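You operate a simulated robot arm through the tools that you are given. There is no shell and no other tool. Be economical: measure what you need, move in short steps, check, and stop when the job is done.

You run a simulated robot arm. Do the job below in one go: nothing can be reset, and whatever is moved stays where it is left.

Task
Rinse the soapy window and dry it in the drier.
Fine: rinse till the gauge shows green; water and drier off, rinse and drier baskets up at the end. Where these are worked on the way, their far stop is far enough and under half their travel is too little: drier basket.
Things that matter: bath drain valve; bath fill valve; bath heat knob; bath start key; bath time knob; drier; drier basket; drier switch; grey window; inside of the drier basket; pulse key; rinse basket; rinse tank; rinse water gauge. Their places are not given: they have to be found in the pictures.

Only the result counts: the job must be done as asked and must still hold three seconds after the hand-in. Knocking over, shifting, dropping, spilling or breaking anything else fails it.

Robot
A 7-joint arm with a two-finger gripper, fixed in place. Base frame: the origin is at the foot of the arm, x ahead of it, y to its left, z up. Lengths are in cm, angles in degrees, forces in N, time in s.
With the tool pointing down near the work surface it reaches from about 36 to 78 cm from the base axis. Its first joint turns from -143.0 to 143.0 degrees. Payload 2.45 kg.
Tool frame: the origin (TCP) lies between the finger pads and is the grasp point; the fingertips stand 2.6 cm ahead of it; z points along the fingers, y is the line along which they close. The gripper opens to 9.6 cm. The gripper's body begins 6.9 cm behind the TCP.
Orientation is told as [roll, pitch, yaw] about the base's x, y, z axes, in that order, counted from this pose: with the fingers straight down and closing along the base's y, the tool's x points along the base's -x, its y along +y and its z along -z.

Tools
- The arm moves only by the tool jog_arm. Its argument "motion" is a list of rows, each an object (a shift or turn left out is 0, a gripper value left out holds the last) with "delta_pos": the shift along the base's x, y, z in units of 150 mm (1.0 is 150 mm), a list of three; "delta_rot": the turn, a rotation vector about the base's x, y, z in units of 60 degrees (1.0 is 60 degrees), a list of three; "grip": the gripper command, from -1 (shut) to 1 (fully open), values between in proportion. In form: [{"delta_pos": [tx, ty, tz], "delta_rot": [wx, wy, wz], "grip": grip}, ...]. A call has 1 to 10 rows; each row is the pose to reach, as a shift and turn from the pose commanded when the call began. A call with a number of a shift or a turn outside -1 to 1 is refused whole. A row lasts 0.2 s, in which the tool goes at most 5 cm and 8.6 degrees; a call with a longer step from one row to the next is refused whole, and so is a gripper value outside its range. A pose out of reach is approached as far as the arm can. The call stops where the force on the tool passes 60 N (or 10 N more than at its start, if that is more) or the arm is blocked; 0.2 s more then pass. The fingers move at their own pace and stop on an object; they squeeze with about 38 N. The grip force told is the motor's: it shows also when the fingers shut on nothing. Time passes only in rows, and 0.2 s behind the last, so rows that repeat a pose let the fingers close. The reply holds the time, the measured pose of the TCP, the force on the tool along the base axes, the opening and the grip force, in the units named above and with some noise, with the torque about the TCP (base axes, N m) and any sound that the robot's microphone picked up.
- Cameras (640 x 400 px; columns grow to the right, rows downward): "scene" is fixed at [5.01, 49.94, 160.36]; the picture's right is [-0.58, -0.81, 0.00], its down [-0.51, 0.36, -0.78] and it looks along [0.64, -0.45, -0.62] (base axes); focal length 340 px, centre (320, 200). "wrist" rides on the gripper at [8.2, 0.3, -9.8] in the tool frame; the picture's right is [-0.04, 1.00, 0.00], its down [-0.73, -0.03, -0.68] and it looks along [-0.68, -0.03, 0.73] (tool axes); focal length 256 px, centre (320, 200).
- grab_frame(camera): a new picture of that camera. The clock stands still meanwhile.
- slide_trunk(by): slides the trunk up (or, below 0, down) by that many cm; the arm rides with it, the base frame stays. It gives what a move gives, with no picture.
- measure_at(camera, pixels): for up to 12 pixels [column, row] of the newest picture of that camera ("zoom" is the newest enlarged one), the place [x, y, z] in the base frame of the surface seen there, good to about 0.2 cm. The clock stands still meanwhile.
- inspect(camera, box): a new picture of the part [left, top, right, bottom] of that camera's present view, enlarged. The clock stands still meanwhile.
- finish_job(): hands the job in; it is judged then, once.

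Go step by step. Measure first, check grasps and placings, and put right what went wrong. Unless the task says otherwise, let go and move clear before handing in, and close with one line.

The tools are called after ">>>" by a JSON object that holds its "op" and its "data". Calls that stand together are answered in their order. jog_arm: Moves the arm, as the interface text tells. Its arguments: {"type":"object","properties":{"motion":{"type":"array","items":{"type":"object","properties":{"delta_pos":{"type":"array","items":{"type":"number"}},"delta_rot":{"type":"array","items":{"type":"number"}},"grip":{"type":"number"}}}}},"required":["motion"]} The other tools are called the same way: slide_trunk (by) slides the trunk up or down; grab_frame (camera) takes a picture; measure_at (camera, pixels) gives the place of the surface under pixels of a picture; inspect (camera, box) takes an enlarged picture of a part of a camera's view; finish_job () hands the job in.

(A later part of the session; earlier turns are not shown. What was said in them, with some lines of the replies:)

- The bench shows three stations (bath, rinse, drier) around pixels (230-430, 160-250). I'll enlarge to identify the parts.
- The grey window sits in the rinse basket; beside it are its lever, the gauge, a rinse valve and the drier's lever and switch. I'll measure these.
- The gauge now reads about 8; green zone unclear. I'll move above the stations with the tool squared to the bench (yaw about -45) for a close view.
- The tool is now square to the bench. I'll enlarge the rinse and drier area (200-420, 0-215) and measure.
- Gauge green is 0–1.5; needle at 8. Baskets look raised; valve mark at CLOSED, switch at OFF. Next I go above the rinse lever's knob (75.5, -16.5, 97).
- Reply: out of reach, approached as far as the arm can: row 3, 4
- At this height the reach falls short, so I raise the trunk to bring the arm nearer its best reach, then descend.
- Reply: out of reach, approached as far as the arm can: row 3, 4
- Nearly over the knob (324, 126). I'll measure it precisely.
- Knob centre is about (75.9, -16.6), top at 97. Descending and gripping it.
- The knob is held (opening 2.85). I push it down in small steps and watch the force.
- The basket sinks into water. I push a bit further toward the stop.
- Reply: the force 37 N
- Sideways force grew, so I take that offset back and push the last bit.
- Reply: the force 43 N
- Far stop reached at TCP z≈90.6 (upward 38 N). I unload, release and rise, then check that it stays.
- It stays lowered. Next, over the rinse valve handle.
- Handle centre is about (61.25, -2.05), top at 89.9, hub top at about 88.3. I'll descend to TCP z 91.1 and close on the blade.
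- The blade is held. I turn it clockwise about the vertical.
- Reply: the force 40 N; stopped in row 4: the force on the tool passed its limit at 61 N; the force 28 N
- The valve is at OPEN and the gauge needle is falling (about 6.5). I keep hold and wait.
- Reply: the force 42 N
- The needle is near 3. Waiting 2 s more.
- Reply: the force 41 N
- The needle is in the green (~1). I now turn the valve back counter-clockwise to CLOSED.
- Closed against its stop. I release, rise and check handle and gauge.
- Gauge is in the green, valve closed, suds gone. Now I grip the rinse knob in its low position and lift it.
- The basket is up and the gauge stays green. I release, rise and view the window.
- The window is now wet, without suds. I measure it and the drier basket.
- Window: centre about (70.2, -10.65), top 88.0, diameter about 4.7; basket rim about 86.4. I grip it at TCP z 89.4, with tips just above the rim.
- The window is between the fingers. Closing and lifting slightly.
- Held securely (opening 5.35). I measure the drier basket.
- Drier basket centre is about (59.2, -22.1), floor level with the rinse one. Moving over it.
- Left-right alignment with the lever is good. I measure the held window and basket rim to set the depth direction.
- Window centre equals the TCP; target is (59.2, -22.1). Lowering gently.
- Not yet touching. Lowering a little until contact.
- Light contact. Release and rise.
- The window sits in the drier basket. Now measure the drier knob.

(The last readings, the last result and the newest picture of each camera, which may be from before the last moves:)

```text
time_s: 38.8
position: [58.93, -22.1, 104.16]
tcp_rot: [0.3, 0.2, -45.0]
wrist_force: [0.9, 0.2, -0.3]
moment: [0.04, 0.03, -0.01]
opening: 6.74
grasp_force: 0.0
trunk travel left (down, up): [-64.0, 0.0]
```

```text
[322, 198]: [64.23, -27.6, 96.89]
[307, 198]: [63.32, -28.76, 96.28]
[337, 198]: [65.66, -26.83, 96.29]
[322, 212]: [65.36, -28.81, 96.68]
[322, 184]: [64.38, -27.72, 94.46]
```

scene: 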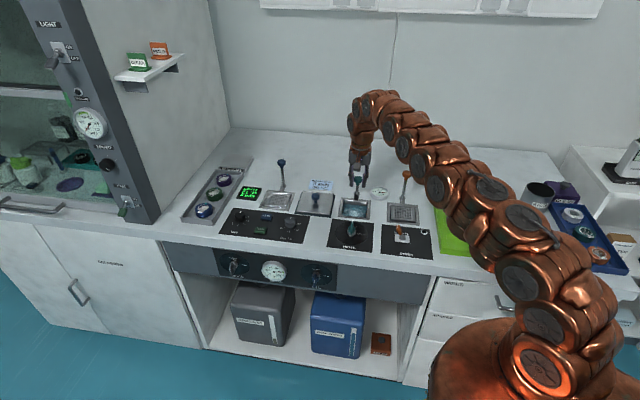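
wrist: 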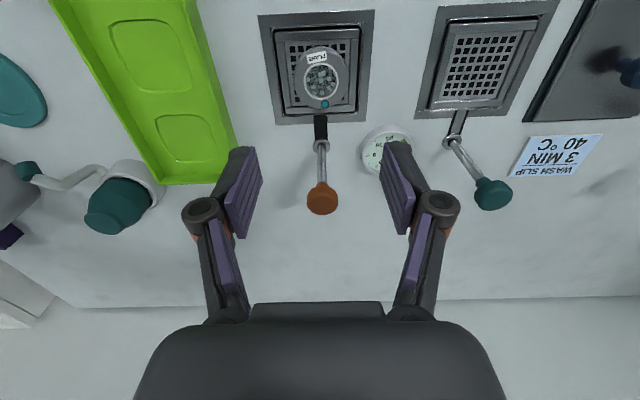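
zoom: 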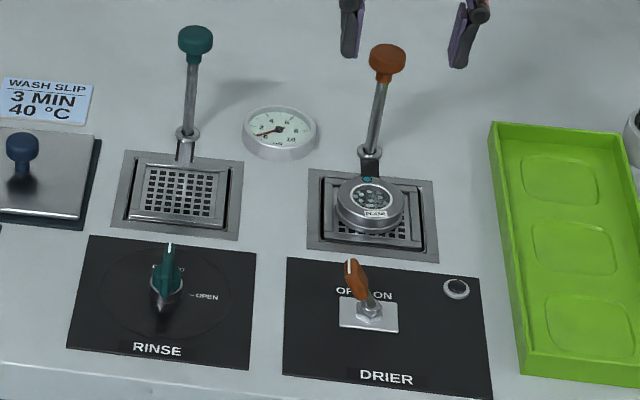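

Knob centre is about (64.7, -27.7), top about 96.9. I grip it and press it down.

>>> {"op": "jog_arm", "data": {"motion": [{"delta_pos": [0.2, -0.19, 0]}, {"delta_pos": [0.385, -0.373, -0.05]}, {"delta_pos": [0.385, -0.373, -0.3]}, {"delta_pos": [0.385, -0.373, -0.505]}, {"delta_pos": [0.385, -0.373, -0.505], "grip": -1}, {"delta_pos": [0.385, -0.373, -0.505]}, {"delta_pos": [0.385, -0.373, -0.505]}, {"delta_pos": [0.385, -0.373, -0.505]}]}}

>>> {"op": "grab_frame", "data": {"camera": "wrist"}}

```text
time_s: 40.6
position: [64.7, -27.93, 96.67]
tcp_rot: [0.2, 0.3, -45.2]
wrist_force: [-20.7, -21.4, -2.2]
moment: [-0.4, 0.22, -0.3]
opening: 2.87
grasp_force: 45.0
trunk travel left (down, up): [-64.0, 0.0]
```

```text
taken
```

wrist: 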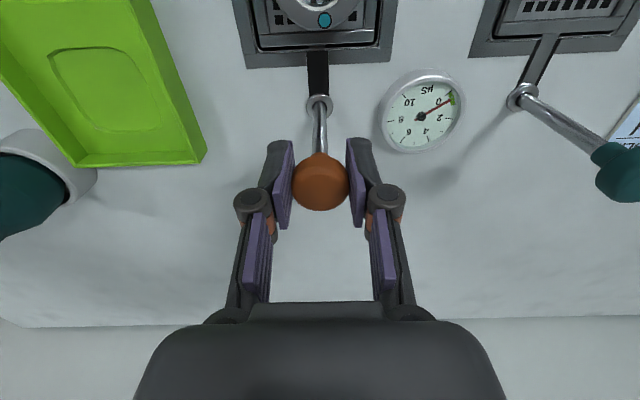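

Gripped with some side load; I ease that and push down.

>>> {"op": "jog_arm", "data": {"motion": [{"delta_pos": [-0.014, -0.014, -0.02]}, {"delta_pos": [-0.014, -0.014, -0.09]}, {"delta_pos": [-0.014, -0.014, -0.16]}, {"delta_pos": [-0.014, -0.014, -0.23]}, {"delta_pos": [-0.014, -0.014, -0.3]}, {"delta_pos": [-0.014, -0.014, -0.36]}, {"delta_pos": [-0.014, -0.014, -0.4]}]}}

>>> {"op": "jog_arm", "data": {"motion": [{"delta_pos": [0, 0, -0.02]}]}}

>>> {"op": "grab_frame", "data": {"camera": "wrist"}}

```text
time_s: 42.2
position: [64.66, -28.0, 90.85]
tcp_rot: [0.5, -0.1, -45.0]
wrist_force: [-7.6, -17.5, 12.3]
moment: [0.21, 0.63, -0.1]
opening: 2.87
grasp_force: 45.0
trunk travel left (down, up): [-64.0, 0.0]
```

```text
time_s: 42.6
position: [64.7, -27.91, 90.75]
tcp_rot: [0.4, -0.2, -45.0]
wrist_force: [-7.1, -13.4, 40.0]
moment: [-0.32, 0.03, -0.05]
opening: 2.89
grasp_force: 45.2
trunk travel left (down, up): [-64.0, 0.0]
```

```text
taken
```

wrist: 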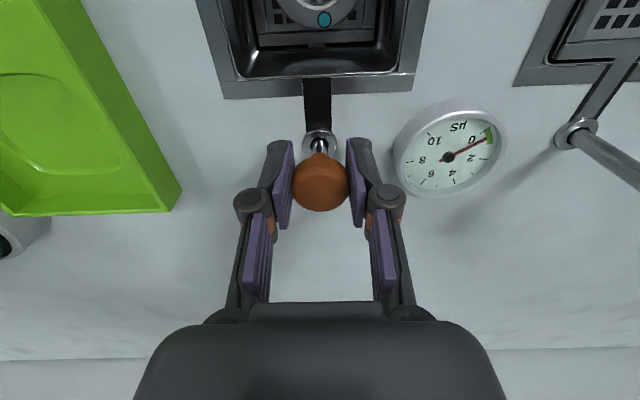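

Bottom stop reached. Release and rise, then over to the drier switch.

>>> {"op": "jog_arm", "data": {"motion": [{"delta_pos": [0, 0, 0.025]}, {"delta_pos": [0, 0, 0.025], "grip": 0.4}, {"delta_pos": [0, 0, 0.025]}, {"delta_pos": [0, 0, 0.025]}, {"delta_pos": [0, 0, 0.3]}, {"delta_pos": [0, 0, 0.6]}, {"delta_pos": [-0.15, 0.15, 0.8]}, {"delta_pos": [-0.35, 0.35, 0.85]}, {"delta_pos": [-0.55, 0.55, 0.85]}, {"delta_pos": [-0.75, 0.75, 0.85], "grip": -1}]}}

>>> {"op": "jog_arm", "data": {"motion": [{"delta_pos": [-0.08, 0.2, 0]}, {"delta_pos": [-0.08, 0.35, 0]}, {"delta_pos": [-0.08, 0.35, 0]}, {"delta_pos": [-0.08, 0.35, 0]}]}}

>>> {"op": "grab_frame", "data": {"camera": "wrist"}}

>>> {"op": "inspect", "data": {"camera": "scene", "box": [310, 160, 470, 260]}}

```text
time_s: 44.8
position: [53.41, -16.37, 103.1]
tcp_rot: [0.3, 0.1, -45.1]
wrist_force: [-0.5, 0.7, 0.2]
moment: [0.03, 0.08, -0.03]
opening: 3.13
grasp_force: 1.3
trunk travel left (down, up): [-64.0, 0.0]
```

```text
time_s: 45.8
position: [52.23, -11.24, 103.11]
tcp_rot: [0.4, 0.1, -45.1]
wrist_force: [0.3, 0.4, 1.3]
moment: [-0.02, -0.01, 0.0]
opening: 0.01
grasp_force: 28.1
trunk travel left (down, up): [-64.0, 0.0]
```

```text
taken
```

wrist: 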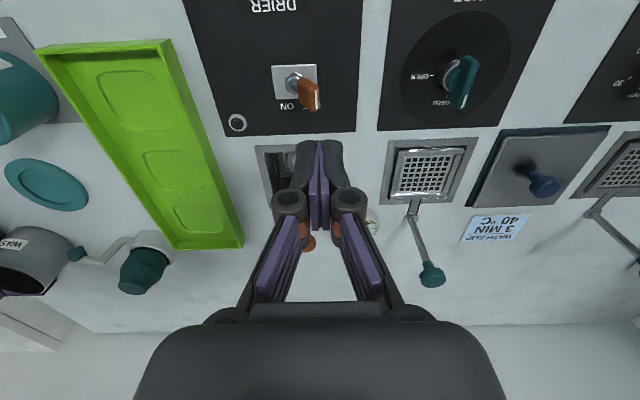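

```text
4.00 times, centred on (390, 210) of scene
```

zoom: 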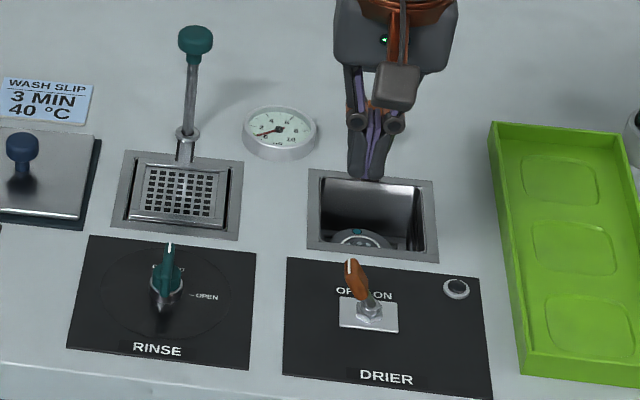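

>>> {"op": "inspect", "data": {"camera": "wrist", "box": [260, 50, 340, 130]}}

>>> {"op": "measure_at", "data": {"camera": "wrist", "pixels": [[293, 82], [304, 90], [311, 96], [311, 105], [316, 95], [300, 84], [278, 95]]}}

```text
5.00 times, centred on (300, 90) of wrist
```

zoom: 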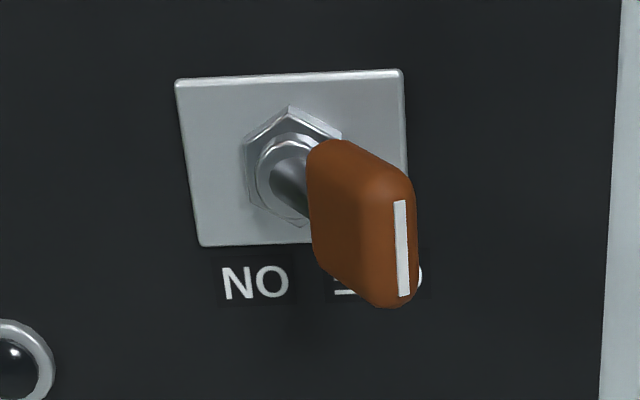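

```text
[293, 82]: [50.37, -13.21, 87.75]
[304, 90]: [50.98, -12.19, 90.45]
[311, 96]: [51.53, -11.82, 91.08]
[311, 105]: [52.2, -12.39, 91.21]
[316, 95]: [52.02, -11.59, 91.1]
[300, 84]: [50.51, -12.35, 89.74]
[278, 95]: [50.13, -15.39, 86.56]
```

The toggle leans to OFF: base (50.4, -13.2, 87.7), tip (51.8, -11.9, 91.2). I'll descend with shut fingers on its left side and sweep it to ON.

>>> {"op": "jog_arm", "data": {"motion": [{"delta_pos": [0.077, 0.066, -0.1]}, {"delta_pos": [0.077, 0.066, -0.4]}, {"delta_pos": [0.077, 0.066, -0.65]}, {"delta_pos": [0.077, 0.066, -0.72]}, {"delta_pos": [0.01, 0.0, -0.72]}, {"delta_pos": [-0.06, -0.07, -0.72]}, {"delta_pos": [-0.121, -0.132, -0.72]}, {"delta_pos": [-0.121, -0.132, -0.72]}]}}

>>> {"op": "inspect", "data": {"camera": "scene", "box": [310, 160, 470, 260]}}

>>> {"op": "grab_frame", "data": {"camera": "wrist"}}

```text
time_s: 47.6
position: [50.69, -13.01, 92.41]
tcp_rot: [0.4, -0.1, -45.1]
wrist_force: [21.5, 18.7, 6.1]
moment: [0.32, -0.4, 0.05]
opening: 0.0
grasp_force: 28.9
trunk travel left (down, up): [-64.0, 0.0]
heard: click
```

```text
4.00 times, centred on (390, 210) of scene
```

zoom: 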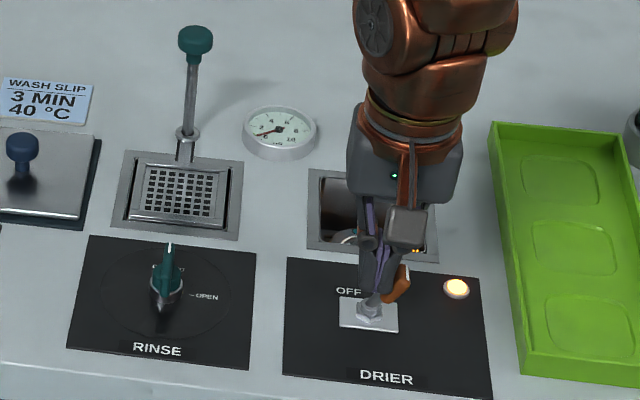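

```text
taken
```

wrist: 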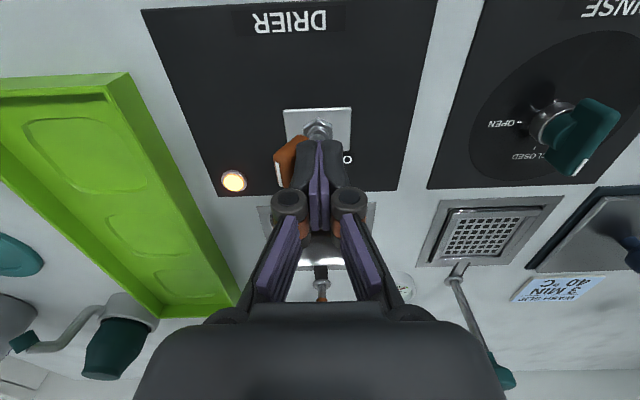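

Click, and the lamp (456, 288) is lit. I move back off, rise over and go to the right side of the switch, watching the window.

>>> {"op": "jog_arm", "data": {"motion": [{"delta_pos": [0.04, 0.04, 0.05]}, {"delta_pos": [0.04, 0.04, 0.35]}, {"delta_pos": [0.04, 0.04, 0.6]}, {"delta_pos": [-0.1, -0.1, 0.65]}, {"delta_pos": [-0.21, -0.21, 0.65]}, {"delta_pos": [-0.21, -0.21, 0.65]}]}}

>>> {"op": "grab_frame", "data": {"camera": "wrist"}}

>>> {"op": "inspect", "data": {"camera": "scene", "box": [370, 200, 450, 250]}}

```text
time_s: 49.0
position: [47.25, -16.44, 102.08]
tcp_rot: [0.3, 0.2, -44.9]
wrist_force: [0.2, -0.2, 0.2]
moment: [0.0, 0.0, 0.0]
opening: 0.0
grasp_force: 28.8
trunk travel left (down, up): [-64.0, 0.0]
```

```text
taken
```

wrist: 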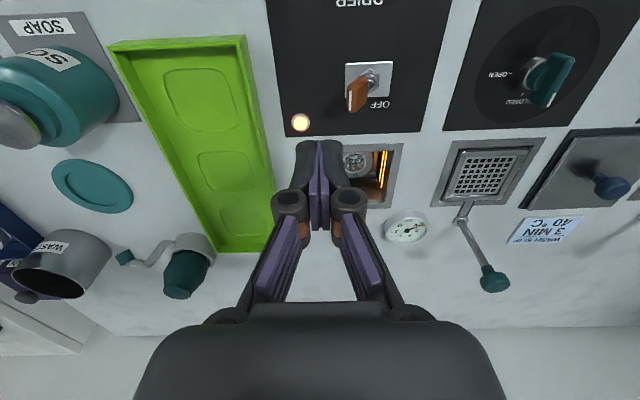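

```text
8.00 times, centred on (410, 225) of scene
```

zoom: 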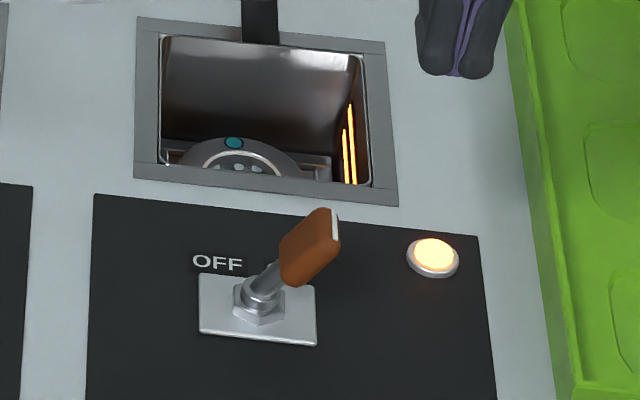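

Heating elements glow; the drops are still visible on the window. I'll wait and watch.

>>> {"op": "jog_arm", "data": {"motion": [{"grip": -1}, {"grip": -1}, {"grip": -1}, {"grip": -1}, {"grip": -1}, {"grip": -1}, {"grip": -1}, {"grip": -1}, {"grip": -1}, {"grip": -1}]}}

>>> {"op": "inspect", "data": {"camera": "wrist", "box": [330, 130, 410, 210]}}

```text
time_s: 51.2
position: [47.26, -16.32, 102.26]
tcp_rot: [0.4, 0.3, -45.0]
wrist_force: [-0.7, -0.4, 1.1]
moment: [-0.01, 0.03, 0.0]
opening: 0.0
grasp_force: 28.2
trunk travel left (down, up): [-64.0, 0.0]
```

```text
5.00 times, centred on (370, 170) of wrist
```

zoom: 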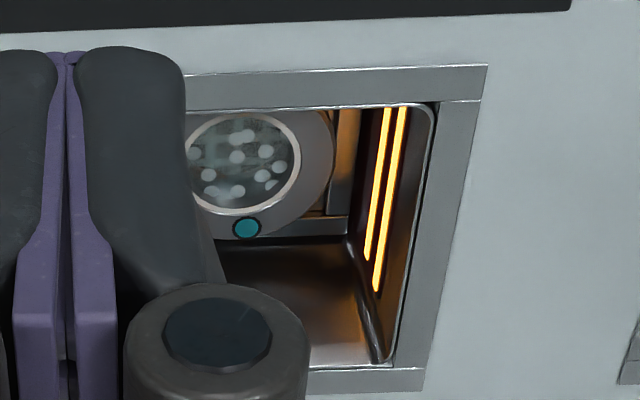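

>>> {"op": "jog_arm", "data": {"motion": [{"grip": -1}, {"grip": -1}, {"grip": -1}, {"grip": -1}, {"grip": -1}, {"grip": -1}, {"grip": -1}, {"grip": -1}, {"grip": -1}, {"grip": -1}]}}

>>> {"op": "jog_arm", "data": {"motion": [{"grip": -1}, {"grip": -1}, {"grip": -1}, {"grip": -1}, {"grip": -1}, {"grip": -1}, {"grip": -1}, {"grip": -1}, {"grip": -1}, {"grip": -1}]}}

>>> {"op": "inspect", "data": {"camera": "wrist", "box": [330, 130, 410, 210]}}

```text
time_s: 53.4
position: [47.34, -16.34, 102.21]
tcp_rot: [0.3, 0.1, -45.0]
wrist_force: [0.6, 0.1, 0.3]
moment: [0.02, -0.01, 0.02]
opening: 0.01
grasp_force: 28.0
trunk travel left (down, up): [-64.0, 0.0]
```

```text
time_s: 55.6
position: [47.36, -16.39, 102.16]
tcp_rot: [0.2, 0.2, -45.0]
wrist_force: [-0.9, 0.1, -0.8]
moment: [0.02, 0.0, -0.01]
opening: 0.0
grasp_force: 28.1
trunk travel left (down, up): [-64.0, 0.0]
```

```text
5.00 times, centred on (370, 170) of wrist
```

zoom: 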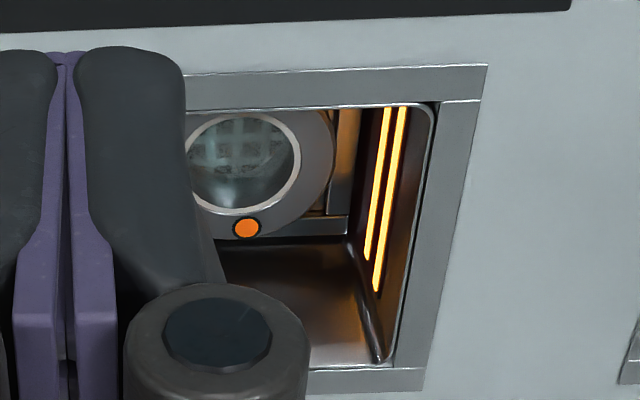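

The drops are gone and the dot has turned orange: dry. I switch the drier off.

>>> {"op": "jog_arm", "data": {"motion": [{"delta_pos": [0, 0, -0.3]}, {"delta_pos": [0, 0, -0.58]}, {"delta_pos": [0, 0, -0.65]}, {"delta_pos": [0.07, 0.07, -0.65]}, {"delta_pos": [0.14, 0.14, -0.65]}, {"delta_pos": [0.2, 0.2, -0.65]}, {"delta_pos": [0.2, 0.2, -0.65]}]}}

>>> {"op": "inspect", "data": {"camera": "scene", "box": [310, 160, 470, 260]}}

```text
time_s: 57.2
position: [50.48, -13.35, 92.26]
tcp_rot: [0.3, 0.1, -45.0]
wrist_force: [-0.3, -0.5, 0.0]
moment: [-0.02, 0.02, 0.0]
opening: 0.01
grasp_force: 28.7
trunk travel left (down, up): [-64.0, 0.0]
```

```text
4.00 times, centred on (390, 210) of scene
```

zoom: 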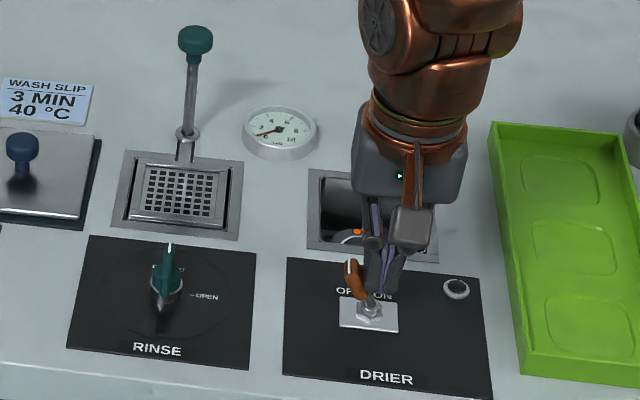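

The lamp is out and the switch is at OFF. Now back to the drier lever to raise it.

>>> {"op": "jog_arm", "data": {"motion": [{"delta_pos": [-0.01, -0.01, 0.3]}, {"delta_pos": [0, 0, 0.6]}, {"delta_pos": [0.05, -0.05, 0.75]}, {"delta_pos": [0.25, -0.25, 0.75], "grip": 0.4}, {"delta_pos": [0.45, -0.45, 0.75]}, {"delta_pos": [0.65, -0.66, 0.75]}, {"delta_pos": [0.85, -0.87, 0.7]}, {"delta_pos": [0.945, -0.973, 0.6]}, {"delta_pos": [0.945, -0.973, 0.6]}]}}

>>> {"op": "grab_frame", "data": {"camera": "wrist"}}

```text
time_s: 59.2
position: [64.45, -27.86, 101.36]
tcp_rot: [0.4, 0.2, -45.0]
wrist_force: [0.8, 0.6, 0.2]
moment: [-0.01, 0.02, -0.04]
opening: 6.71
grasp_force: 0.1
trunk travel left (down, up): [-64.0, 0.0]
```

```text
taken
```

wrist: 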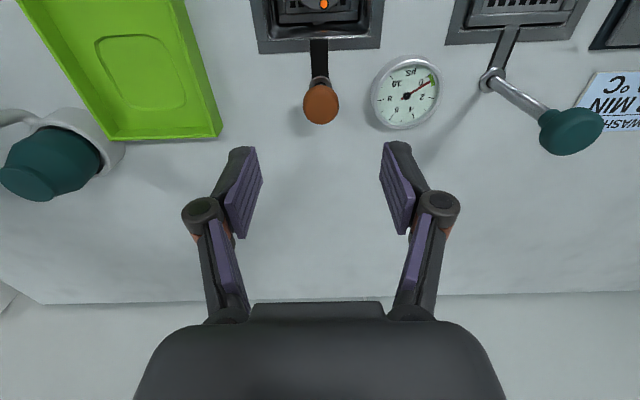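

Aligned. Descending to TCP z 90.85, gripping and lifting until its top stop.

>>> {"op": "jog_arm", "data": {"motion": [{"delta_pos": [0.008, -0.008, -0.3]}, {"delta_pos": [0.012, -0.008, -0.55]}, {"delta_pos": [0.012, -0.008, -0.7]}, {"delta_pos": [0.012, -0.008, -0.7], "grip": -1}, {"delta_pos": [0.012, -0.008, -0.7]}, {"delta_pos": [0.012, -0.008, -0.7]}, {"delta_pos": [0.012, -0.008, -0.7]}]}}

>>> {"op": "jog_arm", "data": {"motion": [{"delta_pos": [0, 0, 0.07]}, {"delta_pos": [0, 0, 0.14]}, {"delta_pos": [0, 0, 0.21]}, {"delta_pos": [0, 0, 0.28]}, {"delta_pos": [0, 0, 0.35]}, {"delta_pos": [0, 0, 0.39]}, {"delta_pos": [0, 0, 0.42]}]}}

>>> {"op": "grab_frame", "data": {"camera": "wrist"}}

```text
time_s: 60.8
position: [64.74, -27.87, 90.86]
tcp_rot: [0.3, 0.0, -45.0]
wrist_force: [11.5, 6.9, 1.0]
moment: [0.06, -0.05, 0.16]
opening: 2.85
grasp_force: 45.1
trunk travel left (down, up): [-64.0, 0.0]
```

```text
time_s: 62.4
position: [64.61, -27.97, 97.05]
tcp_rot: [0.3, 0.4, -45.0]
wrist_force: [3.6, 30.4, -22.4]
moment: [-0.27, -0.27, 0.22]
opening: 2.88
grasp_force: 44.4
trunk travel left (down, up): [-64.0, 0.0]
```

```text
taken
```

wrist: 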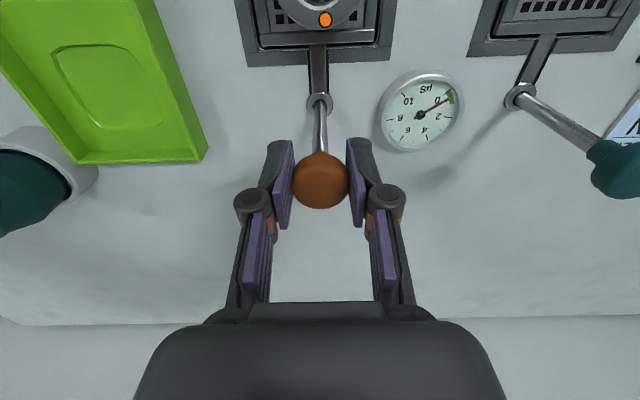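

Top stop reached (−22 N, strut flush again). Release and move clear.

>>> {"op": "jog_arm", "data": {"motion": [{"delta_pos": [0, 0, -0.01]}, {"delta_pos": [0, 0, -0.01], "grip": 0.4}, {"delta_pos": [0, 0, -0.01]}, {"delta_pos": [0, 0, -0.01]}, {"delta_pos": [0, 0, 0.2]}, {"delta_pos": [0, 0, 0.5]}, {"delta_pos": [-0.15, 0.15, 0.6]}, {"delta_pos": [-0.35, 0.35, 0.6]}, {"delta_pos": [-0.35, 0.35, 0.6]}]}}

>>> {"op": "grab_frame", "data": {"camera": "wrist"}}

>>> {"op": "inspect", "data": {"camera": "scene", "box": [310, 160, 470, 260]}}

```text
time_s: 64.4
position: [59.52, -23.02, 106.15]
tcp_rot: [0.2, 0.2, -45.1]
wrist_force: [-0.8, 0.7, -0.7]
moment: [-0.03, 0.0, -0.02]
opening: 6.71
grasp_force: 0.1
trunk travel left (down, up): [-64.0, 0.0]
```

```text
taken
```

wrist: 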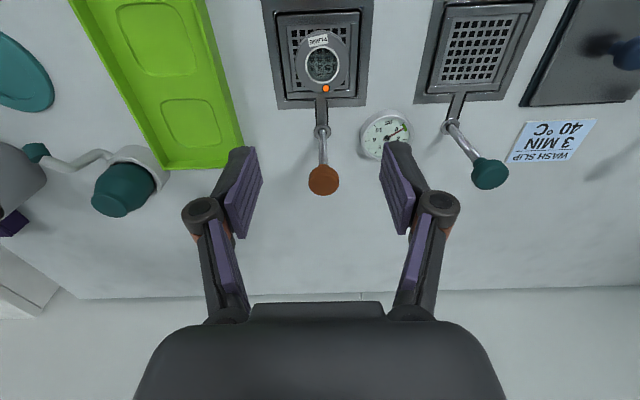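

```text
4.00 times, centred on (390, 210) of scene
```

zoom: 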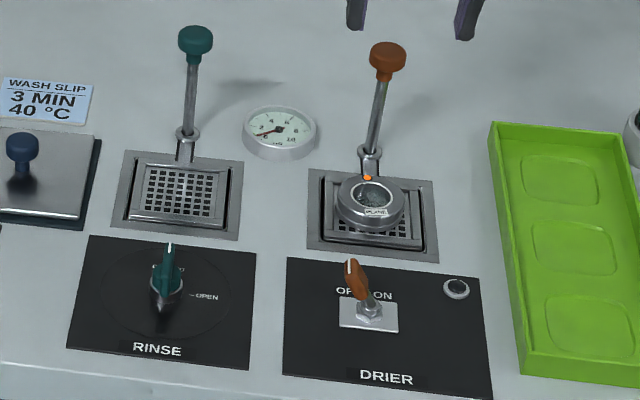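

Both baskets are up, the valve is at CLOSED, the switch is at OFF with the lamp out, and the gauge is green. The window lies dry in the drier basket and the arm is clear, so I hand in.

>>> {"op": "finish_job", "data": {}}

```text
The job is handed in.
```

The window is rinsed to green and dried. It is lying in the drier basket, with the water and drier off and both baskets up.
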